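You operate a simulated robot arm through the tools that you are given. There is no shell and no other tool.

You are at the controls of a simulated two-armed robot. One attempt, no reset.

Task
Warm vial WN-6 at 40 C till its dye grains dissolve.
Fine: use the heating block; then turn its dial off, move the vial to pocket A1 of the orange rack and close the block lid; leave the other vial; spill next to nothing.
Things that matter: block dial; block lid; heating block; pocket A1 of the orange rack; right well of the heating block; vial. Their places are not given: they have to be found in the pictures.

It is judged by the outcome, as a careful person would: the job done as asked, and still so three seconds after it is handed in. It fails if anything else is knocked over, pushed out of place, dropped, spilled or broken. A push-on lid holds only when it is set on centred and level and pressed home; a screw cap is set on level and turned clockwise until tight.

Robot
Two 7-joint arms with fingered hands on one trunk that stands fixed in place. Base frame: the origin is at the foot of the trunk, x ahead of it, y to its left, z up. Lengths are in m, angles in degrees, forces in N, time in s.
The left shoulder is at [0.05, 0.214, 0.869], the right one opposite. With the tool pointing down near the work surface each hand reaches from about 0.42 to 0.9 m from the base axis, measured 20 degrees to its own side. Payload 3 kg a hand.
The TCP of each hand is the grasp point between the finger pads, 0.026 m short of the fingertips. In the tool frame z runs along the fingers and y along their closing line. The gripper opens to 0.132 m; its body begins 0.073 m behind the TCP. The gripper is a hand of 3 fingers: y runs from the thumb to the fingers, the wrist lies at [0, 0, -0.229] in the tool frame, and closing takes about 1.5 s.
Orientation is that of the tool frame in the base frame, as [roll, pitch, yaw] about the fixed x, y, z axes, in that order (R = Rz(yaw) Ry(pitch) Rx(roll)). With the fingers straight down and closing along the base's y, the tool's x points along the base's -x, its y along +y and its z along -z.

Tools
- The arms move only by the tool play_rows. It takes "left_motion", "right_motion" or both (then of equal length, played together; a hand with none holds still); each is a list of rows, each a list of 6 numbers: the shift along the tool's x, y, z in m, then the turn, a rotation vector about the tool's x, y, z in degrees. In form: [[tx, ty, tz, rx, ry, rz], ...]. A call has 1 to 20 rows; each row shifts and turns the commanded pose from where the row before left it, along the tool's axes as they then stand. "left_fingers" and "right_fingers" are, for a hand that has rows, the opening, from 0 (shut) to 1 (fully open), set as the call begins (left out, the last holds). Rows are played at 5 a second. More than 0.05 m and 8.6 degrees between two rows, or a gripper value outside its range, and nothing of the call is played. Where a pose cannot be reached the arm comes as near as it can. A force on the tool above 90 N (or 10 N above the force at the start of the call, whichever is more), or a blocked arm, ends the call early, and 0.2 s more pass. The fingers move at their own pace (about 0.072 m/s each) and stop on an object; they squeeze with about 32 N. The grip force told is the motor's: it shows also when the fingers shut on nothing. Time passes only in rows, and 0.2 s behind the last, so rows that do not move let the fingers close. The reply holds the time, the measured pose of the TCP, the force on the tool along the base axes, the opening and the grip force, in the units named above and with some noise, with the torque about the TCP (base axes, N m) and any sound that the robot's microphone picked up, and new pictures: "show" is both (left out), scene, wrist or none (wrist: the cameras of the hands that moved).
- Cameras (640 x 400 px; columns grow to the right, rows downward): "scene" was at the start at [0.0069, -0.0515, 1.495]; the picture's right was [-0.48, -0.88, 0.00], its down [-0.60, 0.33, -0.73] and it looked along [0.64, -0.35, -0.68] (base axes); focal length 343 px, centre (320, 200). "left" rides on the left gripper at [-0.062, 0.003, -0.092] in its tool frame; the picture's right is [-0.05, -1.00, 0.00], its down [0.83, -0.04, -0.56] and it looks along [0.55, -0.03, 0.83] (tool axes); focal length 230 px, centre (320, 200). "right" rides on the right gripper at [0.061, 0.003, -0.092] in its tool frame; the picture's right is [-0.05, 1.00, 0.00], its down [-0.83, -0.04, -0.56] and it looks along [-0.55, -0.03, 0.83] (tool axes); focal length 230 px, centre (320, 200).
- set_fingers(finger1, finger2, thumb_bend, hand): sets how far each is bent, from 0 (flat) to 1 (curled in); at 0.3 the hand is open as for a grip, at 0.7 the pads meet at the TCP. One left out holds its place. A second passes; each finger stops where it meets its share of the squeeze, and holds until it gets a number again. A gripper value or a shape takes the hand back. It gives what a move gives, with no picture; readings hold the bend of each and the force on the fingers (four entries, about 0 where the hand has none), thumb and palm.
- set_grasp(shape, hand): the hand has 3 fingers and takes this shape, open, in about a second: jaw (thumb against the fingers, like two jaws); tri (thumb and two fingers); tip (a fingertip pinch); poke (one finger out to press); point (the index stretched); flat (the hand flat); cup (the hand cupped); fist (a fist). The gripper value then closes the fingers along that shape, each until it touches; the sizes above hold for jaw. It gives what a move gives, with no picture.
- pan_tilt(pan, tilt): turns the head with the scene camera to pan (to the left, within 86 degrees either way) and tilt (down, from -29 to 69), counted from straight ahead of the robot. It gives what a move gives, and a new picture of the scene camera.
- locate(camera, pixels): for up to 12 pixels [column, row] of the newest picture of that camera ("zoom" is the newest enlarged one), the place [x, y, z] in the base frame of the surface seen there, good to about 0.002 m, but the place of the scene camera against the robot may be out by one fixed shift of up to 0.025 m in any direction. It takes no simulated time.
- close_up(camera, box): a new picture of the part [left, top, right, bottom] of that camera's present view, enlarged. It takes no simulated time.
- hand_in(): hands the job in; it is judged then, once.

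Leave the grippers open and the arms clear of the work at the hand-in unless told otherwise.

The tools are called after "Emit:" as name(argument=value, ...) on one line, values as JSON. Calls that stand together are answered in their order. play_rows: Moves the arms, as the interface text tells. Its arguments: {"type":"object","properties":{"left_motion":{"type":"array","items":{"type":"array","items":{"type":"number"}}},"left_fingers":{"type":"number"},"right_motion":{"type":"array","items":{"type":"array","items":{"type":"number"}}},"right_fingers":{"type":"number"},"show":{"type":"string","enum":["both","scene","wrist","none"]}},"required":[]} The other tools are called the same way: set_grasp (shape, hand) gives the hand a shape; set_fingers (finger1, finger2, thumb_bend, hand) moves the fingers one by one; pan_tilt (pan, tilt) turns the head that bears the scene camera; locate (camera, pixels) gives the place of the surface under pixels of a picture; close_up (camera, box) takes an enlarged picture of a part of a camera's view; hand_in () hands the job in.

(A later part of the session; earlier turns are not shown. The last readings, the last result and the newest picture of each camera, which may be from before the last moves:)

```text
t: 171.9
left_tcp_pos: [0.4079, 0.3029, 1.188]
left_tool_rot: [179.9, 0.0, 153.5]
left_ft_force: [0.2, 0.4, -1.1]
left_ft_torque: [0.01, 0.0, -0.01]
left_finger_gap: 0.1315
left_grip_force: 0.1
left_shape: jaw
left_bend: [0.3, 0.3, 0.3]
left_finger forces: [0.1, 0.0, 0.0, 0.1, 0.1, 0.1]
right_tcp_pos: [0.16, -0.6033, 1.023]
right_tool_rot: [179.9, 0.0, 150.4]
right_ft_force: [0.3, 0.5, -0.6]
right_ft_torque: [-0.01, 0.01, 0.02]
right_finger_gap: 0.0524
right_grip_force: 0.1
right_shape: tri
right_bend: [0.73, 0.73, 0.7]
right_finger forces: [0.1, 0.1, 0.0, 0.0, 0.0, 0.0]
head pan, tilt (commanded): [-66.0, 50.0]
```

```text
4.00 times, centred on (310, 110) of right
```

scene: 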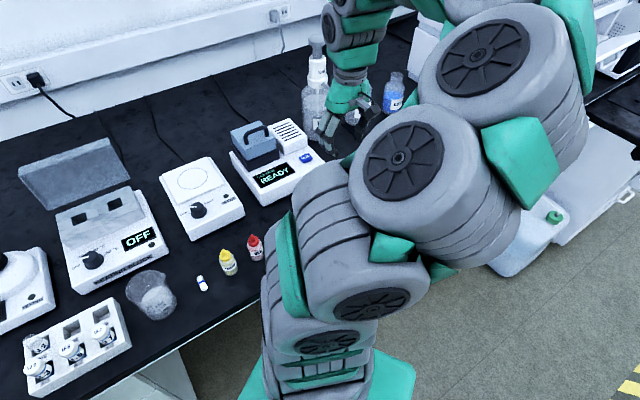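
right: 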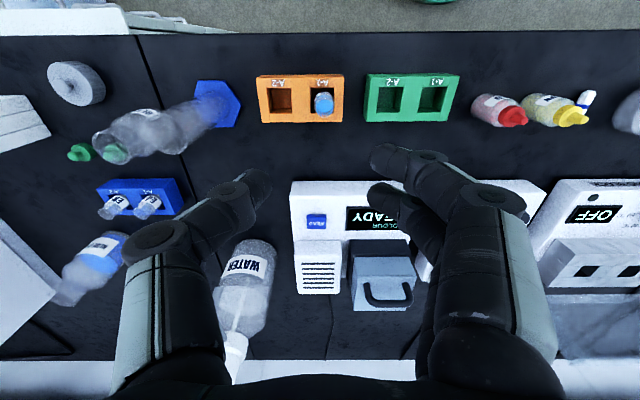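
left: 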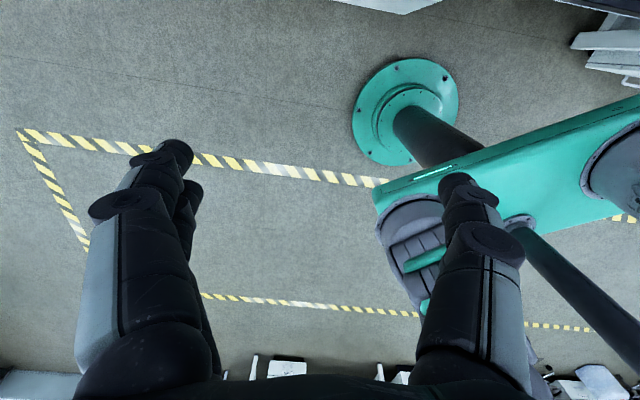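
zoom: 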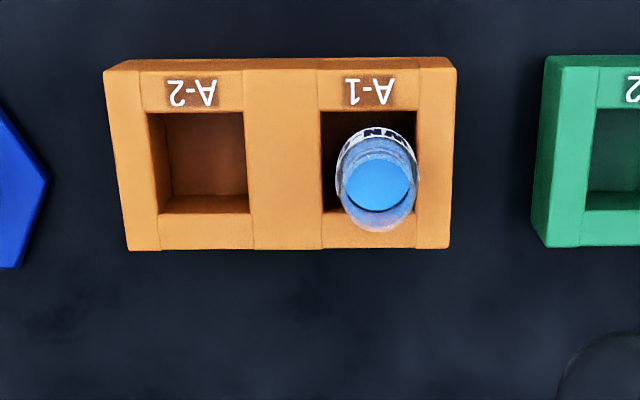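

The vial stands upright in orange A-1, well inside. Now the lid. I'll set the hand to the jaw shape and go back toward the block at height.

Emit:
set_grasp(hand="right", shape="jaw")

Emit:
play_rows(right_motion=[[-0.0153, 0.042, 0, 0, 0, 0], [-0.0153, 0.042, 0, 0, 0, 0], [-0.0153, 0.042, 0, 0, 0, 0], [-0.0153, 0.042, 0, 0, 0, 0], [-0.0153, 0.042, 0, 0, 0, 0], [-0.0153, 0.042, 0, 0, 0, 0], [-0.0153, 0.042, 0, 0, 0, 0], [-0.0153, 0.042, 0, 0, 0, 0], [-0.0153, 0.042, 0, 0, 0, 0], [-0.0153, 0.042, 0, 0, 0, 0], [-0.0153, 0.042, 0, 0, 0, 0], [-0.0153, 0.042, 0, 0, 0, 0], [0, 0, 0, 0, 0, 0]], show="wrist")

Emit:
pan_tilt(pan=-35, tilt=45)

```text
t: 172.8
left_tcp_pos: [0.4083, 0.3024, 1.1872]
left_tool_rot: [180.0, 0.1, 153.6]
left_ft_force: [0.9, -0.6, -0.4]
left_ft_torque: [0.0, 0.03, 0.02]
left_finger_gap: 0.1316
left_grip_force: 0.1
left_shape: jaw
left_bend: [0.3, 0.3, 0.3]
left_finger forces: [0.0, 0.0, 0.0, 0.1, 0.0, 0.0]
right_tcp_pos: [0.1598, -0.6022, 1.0234]
right_tool_rot: [180.0, 0.0, 150.4]
right_ft_force: [0.0, -0.2, -0.1]
right_ft_torque: [-0.01, 0.0, 0.03]
right_finger_gap: 0.132
right_grip_force: 0.0
right_shape: jaw
right_bend: [0.3, 0.3, 0.3]
right_finger forces: [0.1, 0.0, 0.0, 0.0, 0.0, 0.0]
head pan, tilt (commanded): [-66.0, 50.0]
```

```text
t: 175.6
left_tcp_pos: [0.4071, 0.302, 1.1887]
left_tool_rot: [179.9, 0.0, 153.6]
left_ft_force: [-0.5, -0.2, 0.2]
left_ft_torque: [0.01, -0.03, 0.02]
left_finger_gap: 0.132
left_grip_force: 0.0
left_shape: jaw
left_bend: [0.3, 0.3, 0.3]
left_finger forces: [0.1, 0.0, 0.0, 0.0, 0.0, 0.0]
right_tcp_pos: [0.5674, -0.2562, 1.0216]
right_tool_rot: [180.0, 0.1, 150.3]
right_ft_force: [-0.1, -0.1, 0.4]
right_ft_torque: [0.02, -0.02, 0.01]
right_finger_gap: 0.1319
right_grip_force: 0.0
right_shape: jaw
right_bend: [0.3, 0.3, 0.3]
right_finger forces: [0.0, 0.1, 0.0, 0.1, 0.0, 0.0]
head pan, tilt (commanded): [-66.0, 50.0]
```

right: 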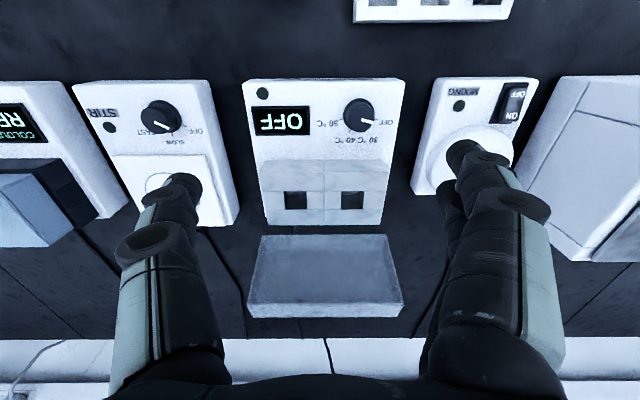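

```text
t: 176.6
left_tcp_pos: [0.4086, 0.3021, 1.1878]
left_tool_rot: [180.0, 0.0, 153.6]
left_ft_force: [-0.1, -0.5, -0.2]
left_ft_torque: [0.01, 0.0, 0.02]
left_finger_gap: 0.1319
left_grip_force: 0.1
left_shape: jaw
left_bend: [0.3, 0.3, 0.3]
left_finger forces: [0.1, 0.0, 0.0, 0.0, 0.1, 0.1]
right_tcp_pos: [0.5661, -0.2545, 1.0209]
right_tool_rot: [179.9, 0.0, 150.4]
right_ft_force: [0.0, -0.9, -0.1]
right_ft_torque: [-0.03, -0.02, 0.03]
right_finger_gap: 0.1318
right_grip_force: 0.1
right_shape: jaw
right_bend: [0.3, 0.3, 0.3]
right_finger forces: [0.0, 0.0, 0.0, 0.0, 0.0, 0.1]
head pan, tilt (commanded): [-35.0, 45.0]
```

scene: 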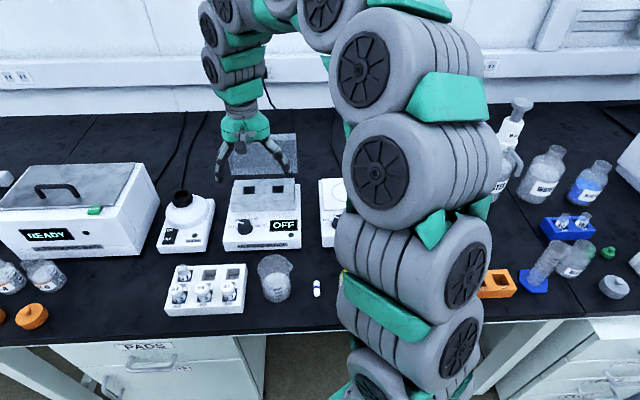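

I see the inside of the open lid at (325,275) in the right picture. I'll measure its edges.

Emit:
close_up(camera="right", box=[225, 210, 425, 340])

Emit:
locate(camera="right", pixels=[[262, 237], [325, 236], [386, 235], [252, 303], [325, 302], [400, 299], [250, 314], [325, 312], [400, 311], [325, 270], [300, 317], [350, 316]])

```text
3.08 times, centred on (325, 275) of right
```

zoom: 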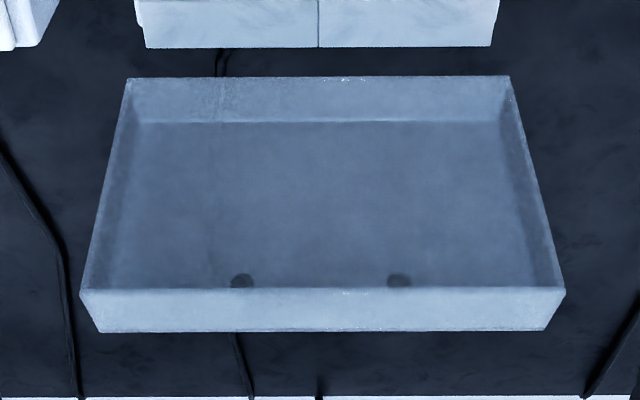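

```text
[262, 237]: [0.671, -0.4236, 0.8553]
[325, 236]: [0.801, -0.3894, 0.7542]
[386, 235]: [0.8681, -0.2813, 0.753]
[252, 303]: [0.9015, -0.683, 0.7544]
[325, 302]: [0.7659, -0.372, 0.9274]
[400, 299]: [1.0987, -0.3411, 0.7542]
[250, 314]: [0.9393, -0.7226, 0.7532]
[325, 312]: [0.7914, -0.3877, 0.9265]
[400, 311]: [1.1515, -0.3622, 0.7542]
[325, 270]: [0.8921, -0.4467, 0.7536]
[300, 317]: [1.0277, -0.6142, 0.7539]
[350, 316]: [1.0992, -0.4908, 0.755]
```

The lid stands at about 98 degrees: front edge near z 0.955, handle behind it. A straight single finger through the handle loop would let me lower it under full control, so I'll look at the "poke" hand shape.

Emit:
set_grasp(hand="right", shape="poke")

Emit:
close_up(camera="right", box=[100, 80, 580, 380])

Emit:
close_up(camera="scene", box=[180, 80, 330, 230])

```text
t: 177.4
left_tcp_pos: [0.4079, 0.3025, 1.1876]
left_tool_rot: [-180.0, 0.0, 153.6]
left_ft_force: [-0.3, -1.5, 0.5]
left_ft_torque: [0.0, -0.01, -0.01]
left_finger_gap: 0.132
left_grip_force: 0.1
left_shape: jaw
left_bend: [0.3, 0.3, 0.3]
left_finger forces: [0.1, 0.0, 0.0, 0.0, 0.0, 0.0]
right_tcp_pos: [0.567, -0.2555, 1.0203]
right_tool_rot: [-180.0, 0.0, 150.3]
right_ft_force: [-0.3, -0.2, 0.0]
right_ft_torque: [0.03, 0.01, 0.02]
right_finger_gap: 0.0001
right_grip_force: 0.0
right_shape: poke
right_bend: [1.0, 1.0, 0.45]
right_finger forces: [0.0, 0.0, 0.0, 0.0, 0.0, 0.1]
head pan, tilt (commanded): [-35.0, 45.0]
```

```text
1.33 times, centred on (340, 230) of right
```

zoom: 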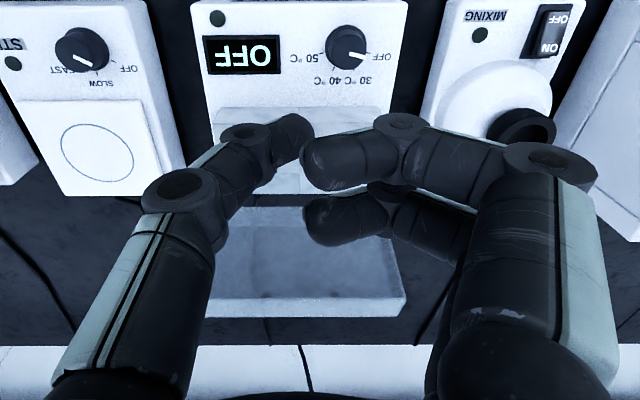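

```text
2.67 times, centred on (255, 155) of scene
```

zoom: 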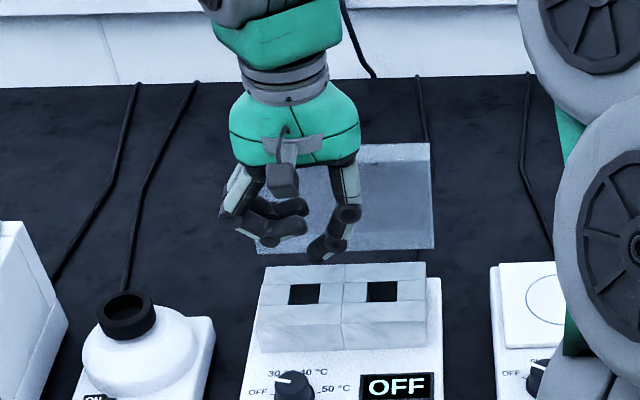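

"Poke" curls the two fingers and uses the slanted thumb, which won't fit the loop straight. Better: straddle the open lid's edge with the jaw - fingers behind the handle, thumb on the inner side - tip it past vertical and let the thumb carry it down. First I restore the jaw and turn the hand to yaw 60.

Emit:
set_grasp(hand="right", shape="jaw")

Emit:
play_rows(right_motion=[[0, 0, 0, 0, 0, 8.21], [0, 0, 0, 0, 0, 8.21], [0, 0, 0, 0, 0, 8.21], [0, 0, 0, 0, 0, 8.21], [0, 0, 0, 0, 0, 8.21], [0, 0, 0, 0, 0, 8.21], [0, 0, 0, 0, 0, 8.21], [0, 0, 0, 0, 0, 8.21], [0, 0, 0, 0, 0, 8.21], [0, 0, 0, 0, 0, 8.21], [0, 0, 0, 0, 0, 8.21], [0, 0.03, -0.005, 0, 0, 0], [0, 0.03, 0, 0, 0, 0], [0, 0.03, 0, 0, 0, 0]], right_fingers=0.76, show="both")

Emit:
close_up(camera="right", box=[240, 60, 560, 280])

```text
t: 178.3
left_tcp_pos: [0.4077, 0.301, 1.188]
left_tool_rot: [-180.0, 0.0, 153.6]
left_ft_force: [-0.4, -0.4, 1.0]
left_ft_torque: [0.0, 0.01, -0.01]
left_finger_gap: 0.1316
left_grip_force: 0.0
left_shape: jaw
left_bend: [0.3, 0.3, 0.3]
left_finger forces: [0.1, 0.0, 0.1, 0.1, 0.0, 0.1]
right_tcp_pos: [0.5668, -0.2553, 1.0217]
right_tool_rot: [180.0, 0.0, 150.3]
right_ft_force: [0.0, 0.5, 0.5]
right_ft_torque: [0.0, -0.02, 0.02]
right_finger_gap: 0.1319
right_grip_force: 0.1
right_shape: jaw
right_bend: [0.3, 0.3, 0.3]
right_finger forces: [0.0, 0.0, 0.0, 0.1, 0.0, 0.0]
head pan, tilt (commanded): [-35.0, 45.0]
```

```text
t: 181.3
left_tcp_pos: [0.4076, 0.3013, 1.1877]
left_tool_rot: [180.0, 0.1, 153.5]
left_ft_force: [0.1, 0.3, 0.2]
left_ft_torque: [0.02, -0.02, -0.02]
left_finger_gap: 0.1319
left_grip_force: 0.1
left_shape: jaw
left_bend: [0.3, 0.3, 0.3]
left_finger forces: [0.1, 0.1, 0.1, 0.0, 0.0, 0.0]
right_tcp_pos: [0.6459, -0.2991, 1.0315]
right_tool_rot: [-179.9, 0.0, 60.1]
right_ft_force: [0.3, 0.4, 0.6]
right_ft_torque: [0.0, -0.01, -0.02]
right_finger_gap: 0.1006
right_grip_force: 0.1
right_shape: jaw
right_bend: [0.63, 0.63, 0.59]
right_finger forces: [0.0, 0.1, 0.0, 0.0, 0.1, 0.0]
head pan, tilt (commanded): [-35.0, 45.0]
```

scene: 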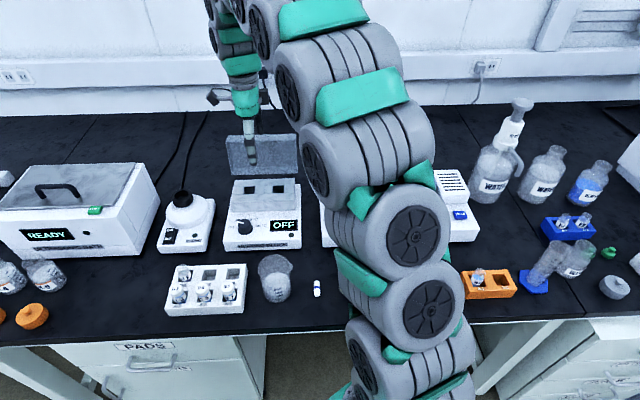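
right: 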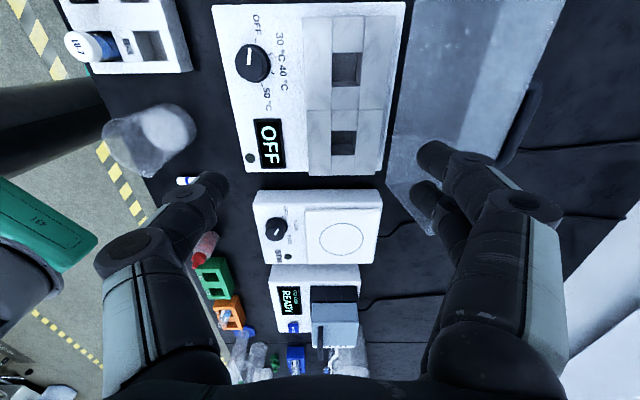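

```text
1.82 times, centred on (400, 170) of right
```

zoom: 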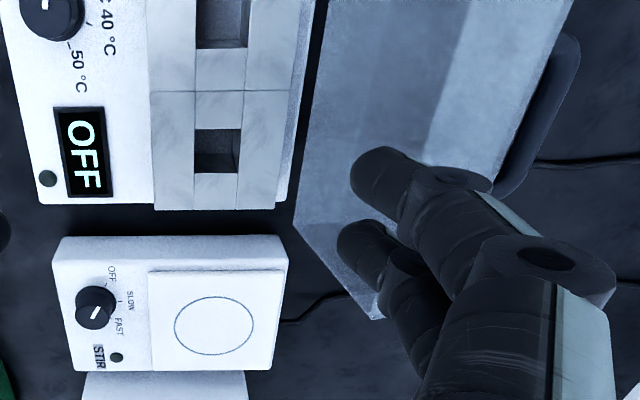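

I'm at v=0.709 with a 0.10 m gap. I'll advance 10 cm at this height (fingertips about 4 cm above the lid edge) and look.

Emit:
play_rows(right_motion=[[0, 0.033, 0, 0, 0, 0], [0, 0.033, 0, 0, 0, 0], [0, 0.034, 0, 0, 0, 0], [0, 0, 0, 0, 0, 0]], show="both")

Emit:
close_up(camera="scene", box=[200, 90, 320, 240])

Emit:
close_up(camera="right", box=[160, 60, 480, 260])

```text
t: 182.3
left_tcp_pos: [0.4079, 0.3022, 1.1877]
left_tool_rot: [-180.0, 0.0, 153.6]
left_ft_force: [-0.1, -0.9, 0.8]
left_ft_torque: [-0.02, 0.0, -0.03]
left_finger_gap: 0.1321
left_grip_force: 0.1
left_shape: jaw
left_bend: [0.3, 0.3, 0.3]
left_finger forces: [0.1, 0.0, 0.1, 0.0, 0.0, 0.0]
right_tcp_pos: [0.7336, -0.3504, 1.0346]
right_tool_rot: [179.9, 0.0, 60.1]
right_ft_force: [0.4, 0.1, -0.4]
right_ft_torque: [0.03, -0.02, 0.01]
right_finger_gap: 0.1004
right_grip_force: 0.0
right_shape: jaw
right_bend: [0.63, 0.63, 0.59]
right_finger forces: [0.1, 0.0, 0.0, 0.0, 0.0, 0.0]
head pan, tilt (commanded): [-35.0, 45.0]
```

scene: 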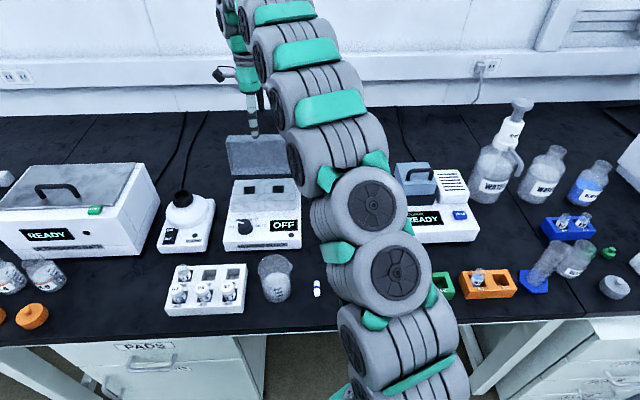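
right: 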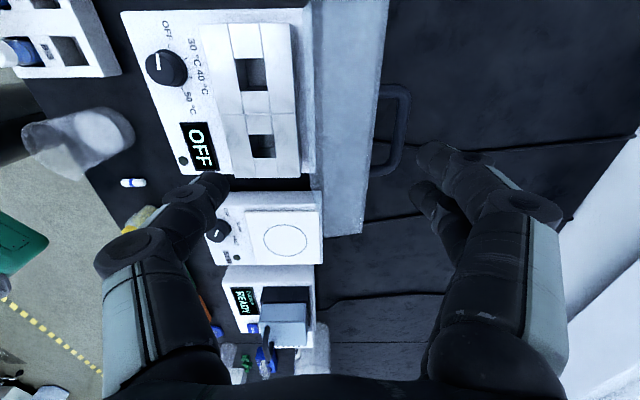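

```text
2.67 times, centred on (260, 165) of scene
```

zoom: 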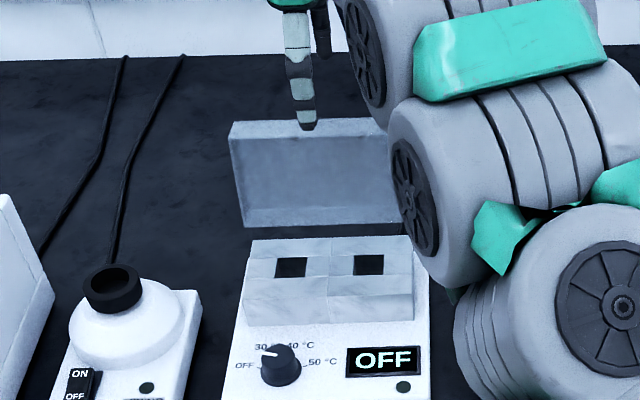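

```text
2.00 times, centred on (320, 160) of right
```

zoom: 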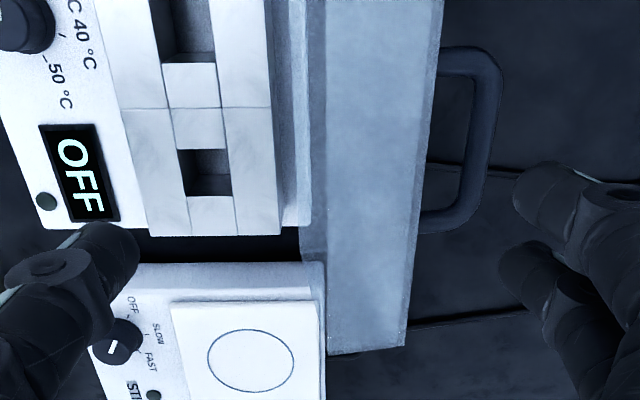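

Nice edge-on view: lid edge at v 0.81-0.854, handle bar centre at v 0.883. With the 0.10 m gap I centre at v 0.848. I'll lower 2 cm, advance 3.7 cm, and check again.

Emit:
play_rows(right_motion=[[0, 0.005, 0.02, 0, 0, 0], [0, 0.016, 0, 0, 0, 0], [0, 0.0165, 0, 0, 0, 0], [0, 0, 0, 0, 0, 0]], show="both")

Emit:
close_up(camera="right", box=[160, 60, 480, 260])

```text
t: 183.3
left_tcp_pos: [0.4076, 0.3016, 1.188]
left_tool_rot: [-180.0, -0.1, 153.6]
left_ft_force: [-0.5, 0.1, -0.8]
left_ft_torque: [0.0, 0.0, 0.0]
left_finger_gap: 0.1321
left_grip_force: 0.0
left_shape: jaw
left_bend: [0.3, 0.3, 0.3]
left_finger forces: [0.0, 0.1, 0.0, 0.0, 0.1, 0.1]
right_tcp_pos: [0.7648, -0.3691, 1.0121]
right_tool_rot: [-180.0, 0.0, 60.2]
right_ft_force: [0.0, -0.5, 0.4]
right_ft_torque: [0.02, 0.0, -0.02]
right_finger_gap: 0.1006
right_grip_force: 0.1
right_shape: jaw
right_bend: [0.63, 0.63, 0.59]
right_finger forces: [0.0, 0.0, 0.0, 0.0, 0.0, 0.0]
head pan, tilt (commanded): [-35.0, 45.0]
```

scene: 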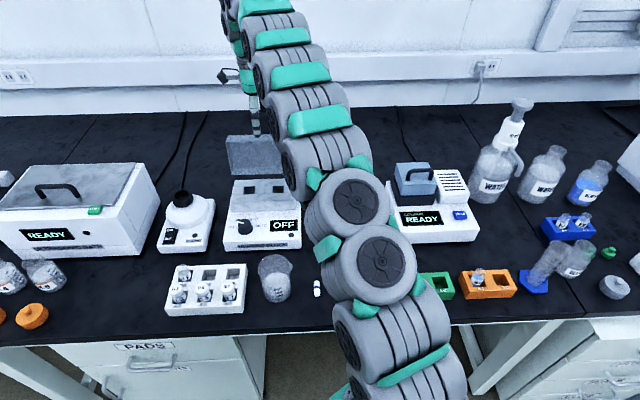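
right: 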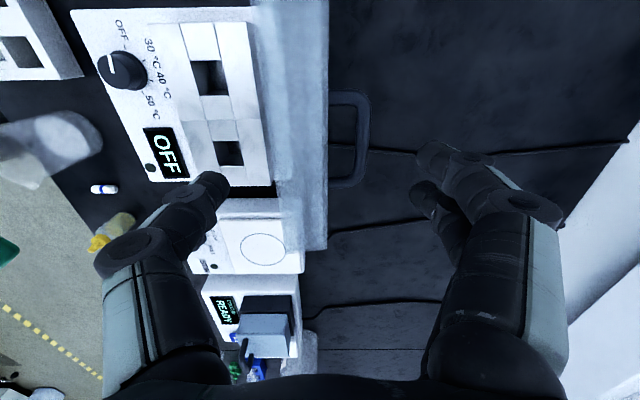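

```text
2.00 times, centred on (320, 160) of right
```

zoom: 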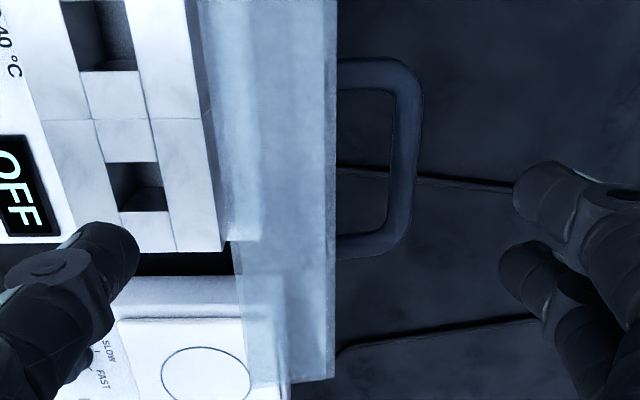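

All aligned: 15 mm margin in front, 11 mm behind the bar. I'll lower the hand so that it straddles the lid edge and handle.

Emit:
play_rows(right_motion=[[0, 0.001, 0.02, 0, 0, 0], [0, 0, 0.02, 0, 0, 0], [0, 0, 0.018, 0, 0, 0], [0, 0, 0.013, 0, 0, 0], [0, 0, 0, 0, 0, 0]], show="both")

Emit:
close_up(camera="right", box=[160, 60, 480, 300])

Emit:
close_up(camera="scene", box=[200, 90, 320, 240])

```text
t: 184.6
left_tcp_pos: [0.407, 0.3023, 1.1879]
left_tool_rot: [180.0, 0.0, 153.6]
left_ft_force: [0.7, 0.8, -0.5]
left_ft_torque: [0.0, -0.02, 0.0]
left_finger_gap: 0.1316
left_grip_force: 0.1
left_shape: jaw
left_bend: [0.3, 0.3, 0.3]
left_finger forces: [0.0, 0.1, 0.1, 0.1, 0.0, 0.0]
right_tcp_pos: [0.7661, -0.3693, 0.9394]
right_tool_rot: [-180.0, 0.0, 60.1]
right_ft_force: [-0.4, -0.9, -0.4]
right_ft_torque: [0.0, 0.03, -0.02]
right_finger_gap: 0.1007
right_grip_force: 0.1
right_shape: jaw
right_bend: [0.63, 0.63, 0.59]
right_finger forces: [0.1, 0.1, 0.1, 0.1, 0.0, 0.1]
head pan, tilt (commanded): [-35.0, 45.0]
```

scene: 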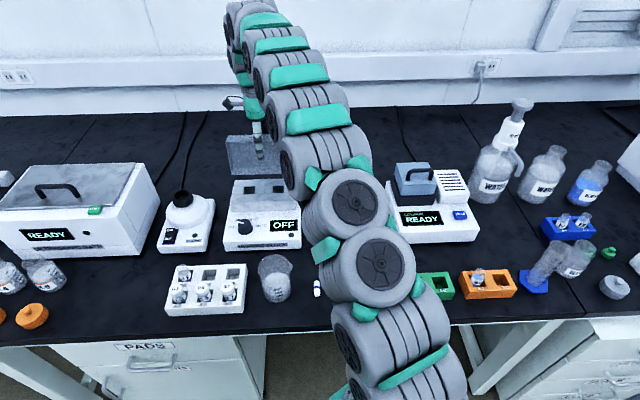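
right: 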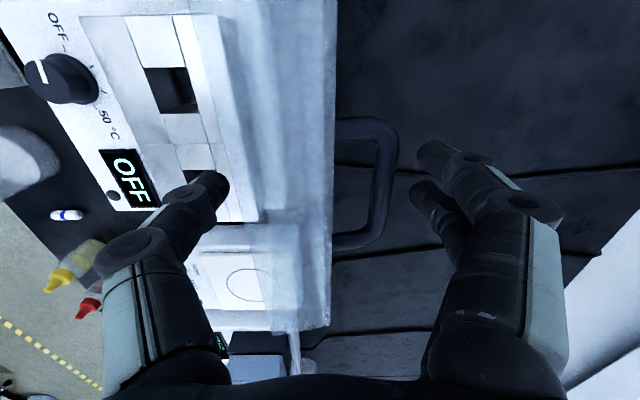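

```text
1.67 times, centred on (320, 180) of right
```

zoom: 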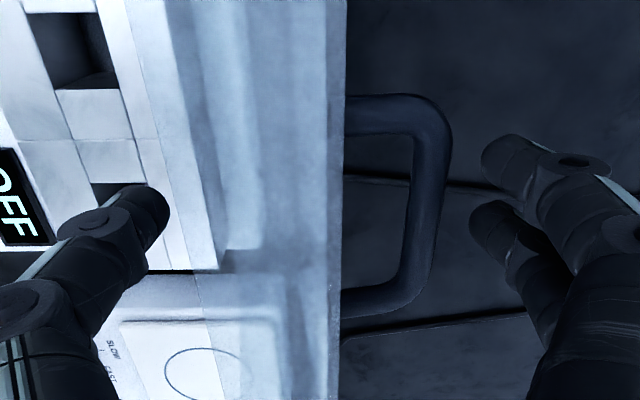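

```text
2.67 times, centred on (260, 165) of scene
```

zoom: 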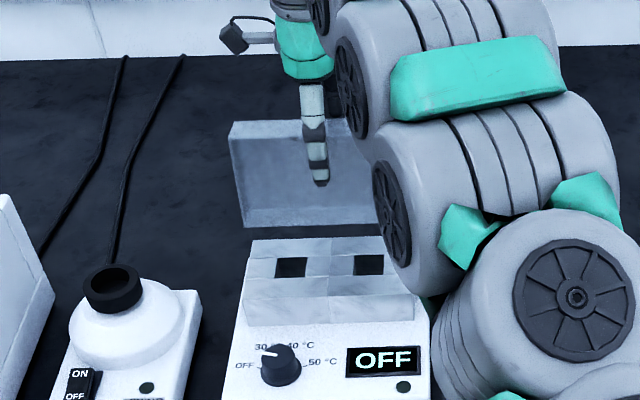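

The thumb is on the inner side, the fingers are behind the handle. I'll narrow the gap a bit to about 87 mm to reduce slack.

Emit:
play_rows(right_motion=[[0, 0, 0, 0, 0, 0], [0, 0, 0, 0, 0, 0], [0, 0, 0, 0, 0, 0]], right_fingers=0.66, show="wrist")

Emit:
close_up(camera="right", box=[160, 60, 480, 300])

```text
t: 185.3
left_tcp_pos: [0.408, 0.3022, 1.1881]
left_tool_rot: [-179.9, -0.1, 153.6]
left_ft_force: [-0.1, 1.2, -0.8]
left_ft_torque: [-0.02, -0.01, 0.03]
left_finger_gap: 0.132
left_grip_force: 0.1
left_shape: jaw
left_bend: [0.3, 0.3, 0.3]
left_finger forces: [0.1, 0.1, 0.0, 0.0, 0.0, 0.1]
right_tcp_pos: [0.766, -0.3679, 0.9408]
right_tool_rot: [180.0, 0.0, 60.0]
right_ft_force: [0.1, -0.2, -0.9]
right_ft_torque: [0.02, 0.0, 0.0]
right_finger_gap: 0.0878
right_grip_force: 0.1
right_shape: jaw
right_bend: [0.7, 0.7, 0.67]
right_finger forces: [0.0, 0.0, 0.0, 0.0, 0.0, 0.0]
head pan, tilt (commanded): [-35.0, 45.0]
```

right: 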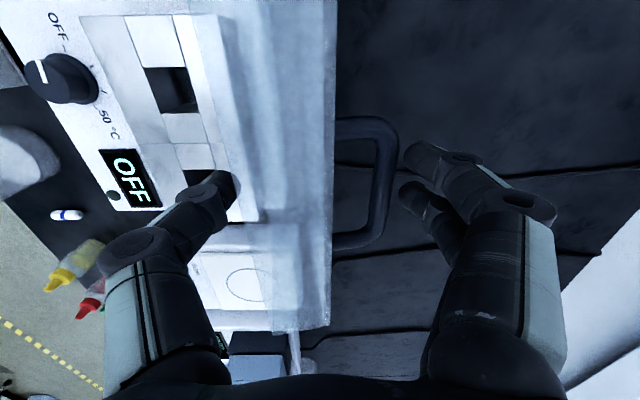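

```text
1.67 times, centred on (320, 180) of right
```

zoom: 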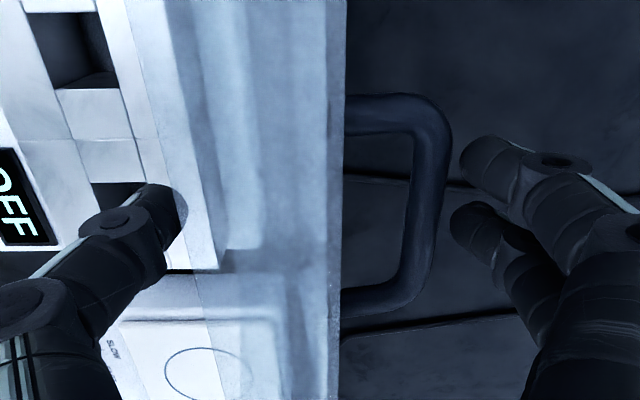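

Now I'll swing the hand about the hinge line in the closing direction, 18 degrees first.

Emit:
play_rows(right_motion=[[0, -0.0062, -0.0035, -4, 0, 0], [0, -0.0062, -0.0035, -4, 0, 0], [0, -0.0062, -0.0035, -4, 0, 0], [0, -0.0062, -0.0035, -4, 0, 0]], show="both")

Emit:
close_up(camera="right", box=[160, 60, 480, 300])

Emit:
close_up(camera="scene", box=[200, 90, 320, 240])

```text
t: 186.3
left_tcp_pos: [0.4067, 0.3023, 1.1875]
left_tool_rot: [-180.0, -0.1, 153.6]
left_ft_force: [-0.8, 0.7, 0.0]
left_ft_torque: [0.0, 0.0, 0.01]
left_finger_gap: 0.1319
left_grip_force: 0.1
left_shape: jaw
left_bend: [0.3, 0.3, 0.3]
left_finger forces: [0.1, 0.0, 0.0, 0.0, 0.0, 0.0]
right_tcp_pos: [0.7431, -0.3557, 0.9519]
right_tool_rot: [164.0, 0.0, 60.0]
right_ft_force: [1.2, -0.9, 0.4]
right_ft_torque: [0.01, -0.01, 0.01]
right_finger_gap: 0.0871
right_grip_force: 0.0
right_shape: jaw
right_bend: [0.7, 0.7, 0.67]
right_finger forces: [0.0, 0.0, 0.0, 0.0, 0.0, 0.1]
head pan, tilt (commanded): [-35.0, 45.0]
```

scene: 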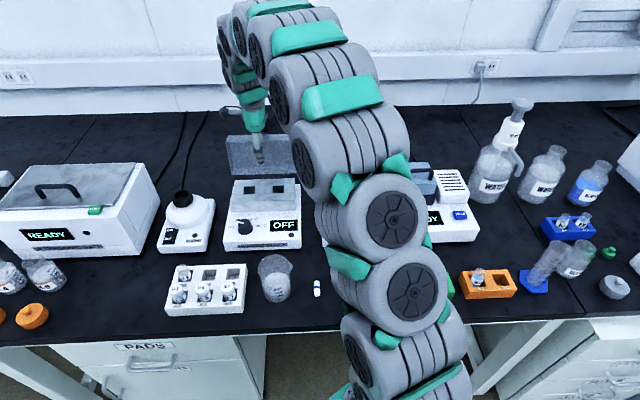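
right: 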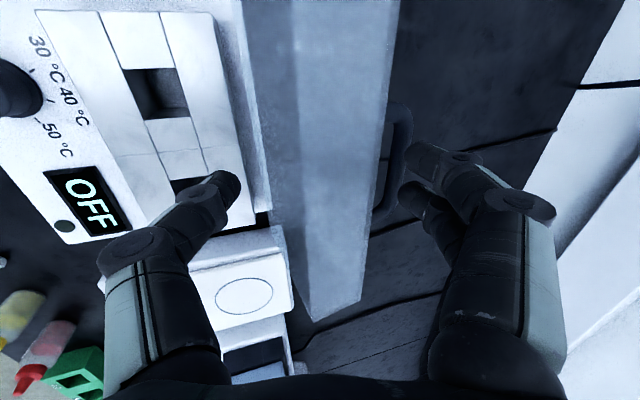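

```text
1.67 times, centred on (320, 180) of right
```

zoom: 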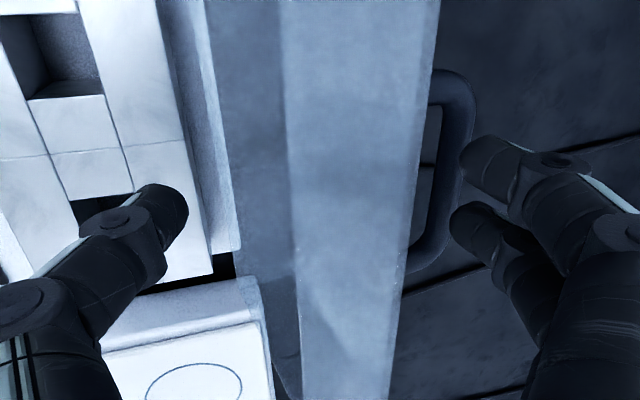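

```text
2.67 times, centred on (260, 165) of scene
```

zoom: 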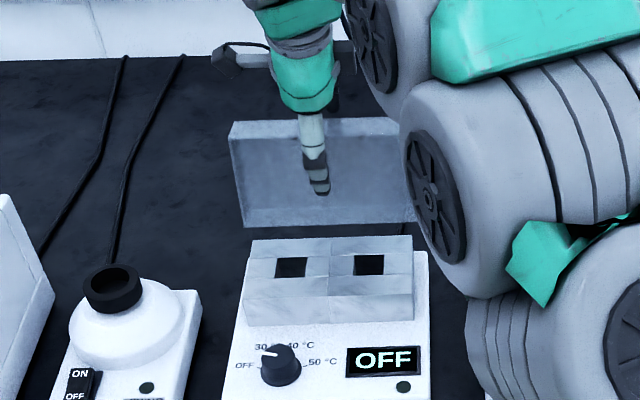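

The fingertips rose above the bar without catching it. I'll undo this swing, then set the hand 2 cm deeper and closer behind the bar.

Emit:
play_rows(right_motion=[[0, 0.0058, 0.0039, 4, 0, 0], [0, 0.0058, 0.0039, 4, 0, 0], [0, 0.0058, 0.0039, 4, 0, 0], [0, 0.0058, 0.0039, 4, 0, 0], [0, 0, 0, 0, 0, 0]], show="none")

Emit:
close_up(camera="right", box=[160, 60, 480, 300])

```text
t: 187.6
left_tcp_pos: [0.4076, 0.302, 1.1884]
left_tool_rot: [-180.0, -0.1, 153.6]
left_ft_force: [0.0, -0.9, 0.8]
left_ft_torque: [-0.03, 0.01, 0.01]
left_finger_gap: 0.1321
left_grip_force: 0.1
left_shape: jaw
left_bend: [0.3, 0.3, 0.3]
left_finger forces: [0.1, 0.0, 0.0, 0.0, 0.0, 0.0]
right_tcp_pos: [0.7653, -0.3692, 0.9404]
right_tool_rot: [-179.9, 0.0, 60.0]
right_ft_force: [-0.1, 0.3, 0.1]
right_ft_torque: [0.0, 0.01, 0.02]
right_finger_gap: 0.0872
right_grip_force: 0.1
right_shape: jaw
right_bend: [0.7, 0.7, 0.67]
right_finger forces: [0.0, 0.1, 0.1, 0.0, 0.0, 0.0]
head pan, tilt (commanded): [-35.0, 45.0]
```

```text
1.67 times, centred on (320, 180) of right
```

zoom: 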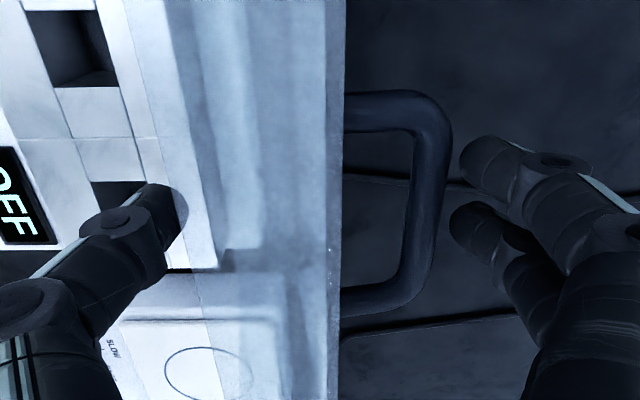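

Bar outer surface is 7 mm inside the fingers. I'll go down 2 cm and shift 6 mm toward the robot until near contact.

Emit:
play_rows(right_motion=[[0, 0, 0.01, 0, 0, 0], [0, 0, 0.01, 0, 0, 0], [0, -0.003, 0, 0, 0, 0], [0, -0.003, 0, 0, 0, 0], [0, 0, 0, 0, 0, 0]], show="wrist")

Emit:
close_up(camera="right", box=[160, 60, 480, 300])

```text
t: 188.8
left_tcp_pos: [0.407, 0.3019, 1.1879]
left_tool_rot: [-180.0, -0.1, 153.6]
left_ft_force: [-0.8, -0.3, 0.4]
left_ft_torque: [-0.02, 0.01, -0.02]
left_finger_gap: 0.1318
left_grip_force: 0.1
left_shape: jaw
left_bend: [0.3, 0.3, 0.3]
left_finger forces: [0.1, 0.1, 0.0, 0.0, 0.0, 0.0]
right_tcp_pos: [0.761, -0.3657, 0.9196]
right_tool_rot: [-180.0, 0.0, 60.1]
right_ft_force: [0.6, 0.1, 0.1]
right_ft_torque: [0.02, -0.01, -0.04]
right_finger_gap: 0.0873
right_grip_force: 0.0
right_shape: jaw
right_bend: [0.7, 0.7, 0.67]
right_finger forces: [0.1, 0.0, 0.0, 0.0, 0.0, 0.0]
head pan, tilt (commanded): [-35.0, 45.0]
```

right: 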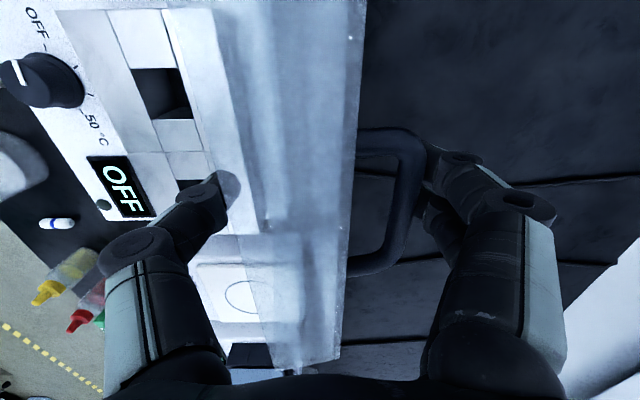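

```text
1.67 times, centred on (320, 180) of right
```

zoom: 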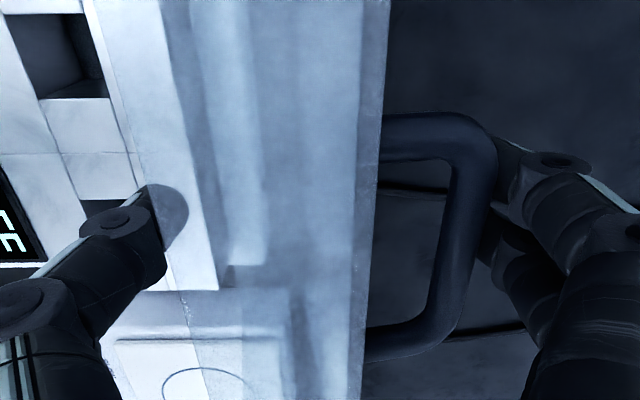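

Fingers are right behind the bar now. I'll swing again about the hinge, 20 degrees in small rows.

Emit:
play_rows(right_motion=[[0, -0.0049, -0.0033, -4, 0, 0], [0, -0.0049, -0.0033, -4, 0, 0], [0, -0.0049, -0.0033, -4, 0, 0], [0, -0.0049, -0.0033, -4, 0, 0]], show="both")

Emit:
close_up(camera="right", box=[160, 60, 480, 300])

Emit:
close_up(camera="scene", box=[200, 90, 320, 240])

```text
t: 189.8
left_tcp_pos: [0.4073, 0.3022, 1.1888]
left_tool_rot: [180.0, 0.0, 153.7]
left_ft_force: [-0.4, 0.5, 0.1]
left_ft_torque: [-0.01, 0.0, 0.01]
left_finger_gap: 0.1322
left_grip_force: 0.0
left_shape: jaw
left_bend: [0.3, 0.3, 0.3]
left_finger forces: [0.1, 0.1, 0.0, 0.0, 0.0, 0.0]
right_tcp_pos: [0.743, -0.3564, 0.9306]
right_tool_rot: [163.8, 0.0, 60.1]
right_ft_force: [0.4, -0.6, -0.8]
right_ft_torque: [0.0, 0.01, 0.0]
right_finger_gap: 0.088
right_grip_force: 0.1
right_shape: jaw
right_bend: [0.69, 0.69, 0.67]
right_finger forces: [0.5, 0.2, 0.0, 0.0, 0.0, 0.0]
head pan, tilt (commanded): [-35.0, 45.0]
```

scene: 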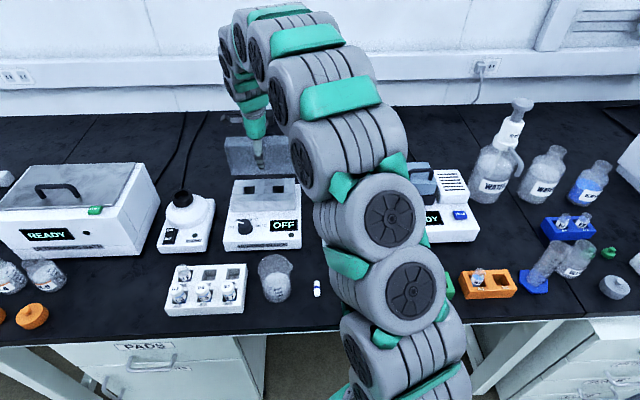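
right: 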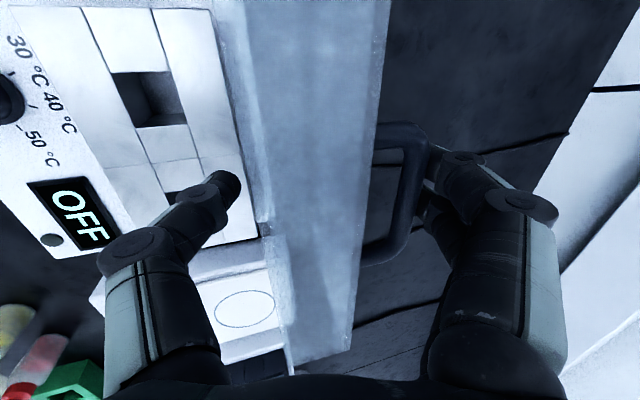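

```text
1.67 times, centred on (320, 180) of right
```

zoom: 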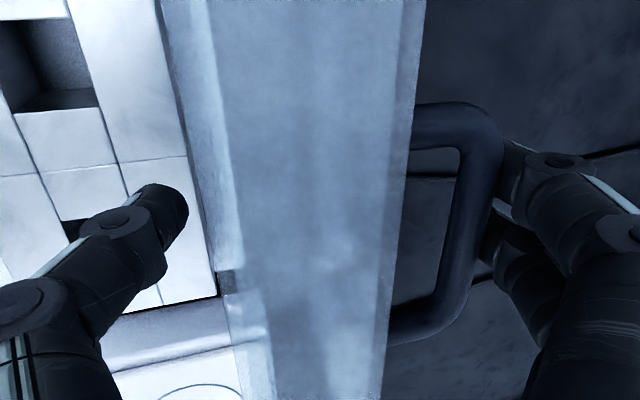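

```text
2.67 times, centred on (260, 165) of scene
```

zoom: 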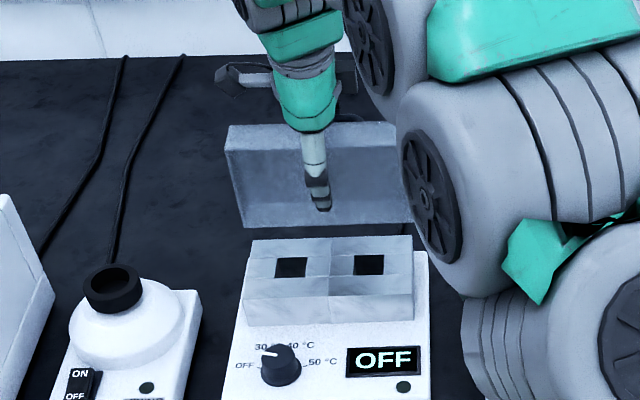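

The fingers now push the bar (small force) and the lid is about vertical. I'll continue the swing.

Emit:
play_rows(right_motion=[[0, -0.0049, -0.0033, -4, 0, 0], [0, -0.0049, -0.0033, -4, 0, 0], [0, -0.0049, -0.0033, -4, 0, 0], [0, -0.0049, -0.0033, -4, 0, 0]], show="both")

Emit:
close_up(camera="right", box=[160, 60, 480, 300])

Emit:
close_up(camera="scene", box=[200, 90, 320, 240])

```text
t: 190.8
left_tcp_pos: [0.4081, 0.3016, 1.1869]
left_tool_rot: [-180.0, 0.0, 153.7]
left_ft_force: [0.9, 0.3, 0.5]
left_ft_torque: [-0.02, 0.01, 0.03]
left_finger_gap: 0.1321
left_grip_force: 0.0
left_shape: jaw
left_bend: [0.3, 0.3, 0.3]
left_finger forces: [0.0, 0.0, 0.1, 0.1, 0.1, 0.0]
right_tcp_pos: [0.7209, -0.3441, 0.9353]
right_tool_rot: [148.1, -0.1, 60.0]
right_ft_force: [-0.4, 0.0, 0.1]
right_ft_torque: [0.01, 0.01, 0.01]
right_finger_gap: 0.0879
right_grip_force: 0.1
right_shape: jaw
right_bend: [0.69, 0.7, 0.67]
right_finger forces: [0.2, 0.1, 0.0, 0.0, 0.0, 0.0]
head pan, tilt (commanded): [-35.0, 45.0]
```

scene: 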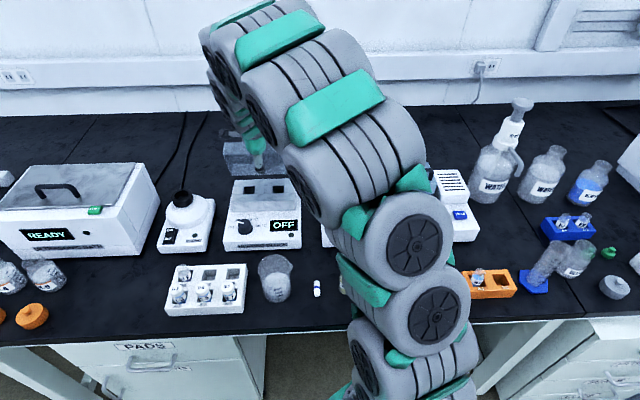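
right: 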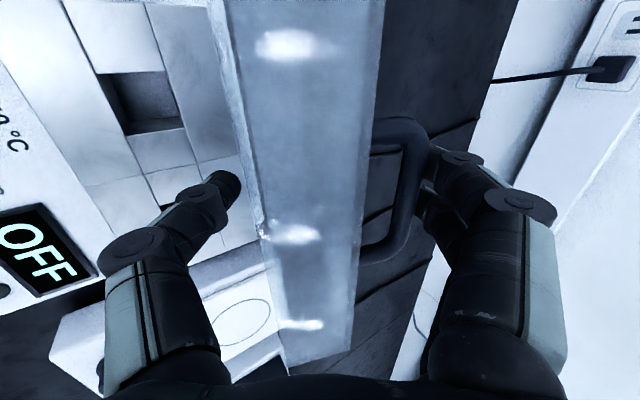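

```text
1.67 times, centred on (320, 180) of right
```

zoom: 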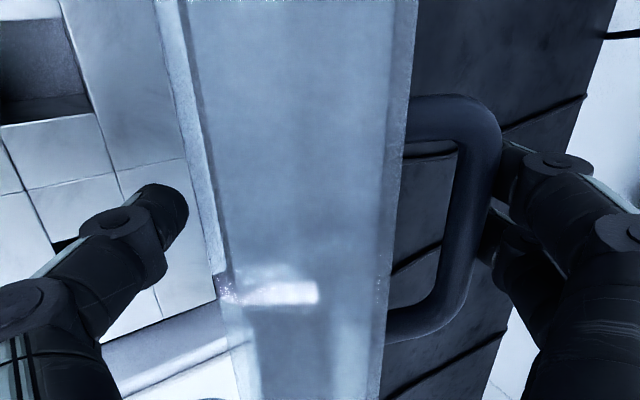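

```text
2.67 times, centred on (260, 165) of scene
```

zoom: 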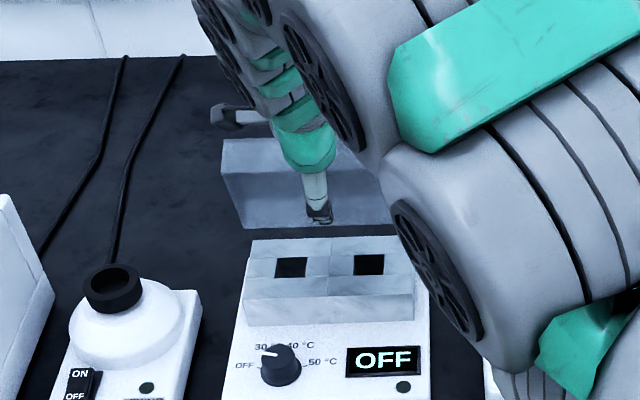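

The lid follows and the bar still rests against the fingers, so its hinge holds by friction - no sudden fall. I'll continue the swing by 28 degrees.

Emit:
play_rows(right_motion=[[0, -0.0049, -0.0033, -4, 0, 0], [0, -0.0049, -0.0033, -4, 0, 0], [0, -0.0049, -0.0033, -4, 0, 0], [0, -0.0049, -0.0033, -4, 0, 0], [0, -0.0049, -0.0033, -4, 0, 0], [0, -0.0049, -0.0033, -4, 0, 0], [0, -0.0049, -0.0033, -4, 0, 0]], show="both")

Emit:
close_up(camera="right", box=[160, 60, 480, 300])

Emit:
close_up(camera="scene", box=[200, 90, 320, 240])

```text
t: 192.3
left_tcp_pos: [0.4084, 0.3025, 1.189]
left_tool_rot: [180.0, 0.0, 153.6]
left_ft_force: [0.4, 0.2, 0.3]
left_ft_torque: [-0.05, 0.0, 0.0]
left_finger_gap: 0.1318
left_grip_force: 0.0
left_shape: jaw
left_bend: [0.3, 0.3, 0.3]
left_finger forces: [0.0, 0.0, 0.0, 0.0, 0.0, 0.0]
right_tcp_pos: [0.6872, -0.3237, 0.9271]
right_tool_rot: [120.0, 0.0, 60.1]
right_ft_force: [0.4, 0.5, 1.1]
right_ft_torque: [-0.01, 0.05, -0.01]
right_finger_gap: 0.0874
right_grip_force: 0.1
right_shape: jaw
right_bend: [0.7, 0.7, 0.67]
right_finger forces: [0.0, 0.0, 0.0, 0.1, 0.1, 0.0]
head pan, tilt (commanded): [-35.0, 45.0]
```

scene: 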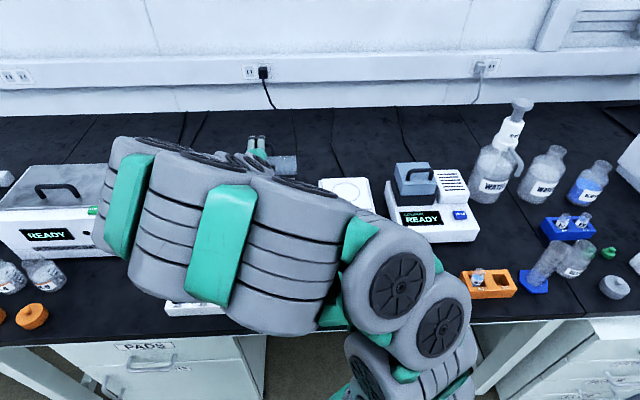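
right: 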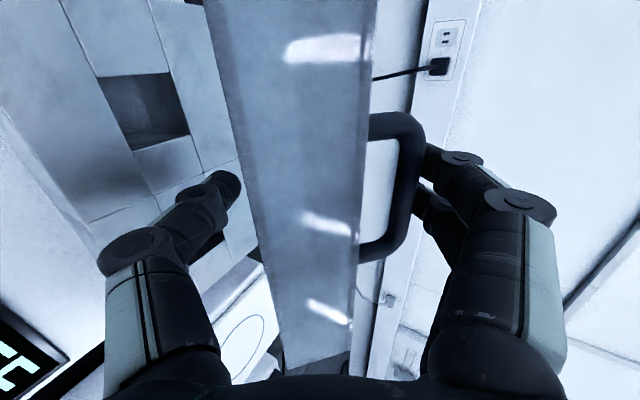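

```text
1.67 times, centred on (320, 180) of right
```

zoom: 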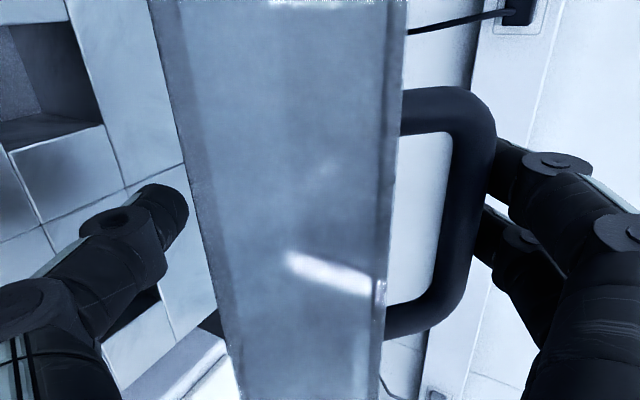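

```text
2.67 times, centred on (260, 165) of scene
```

zoom: 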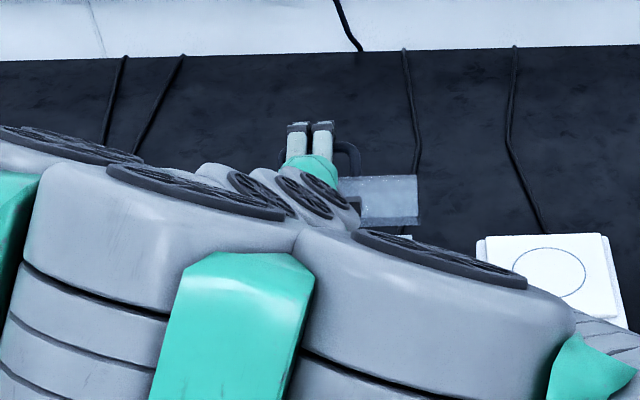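

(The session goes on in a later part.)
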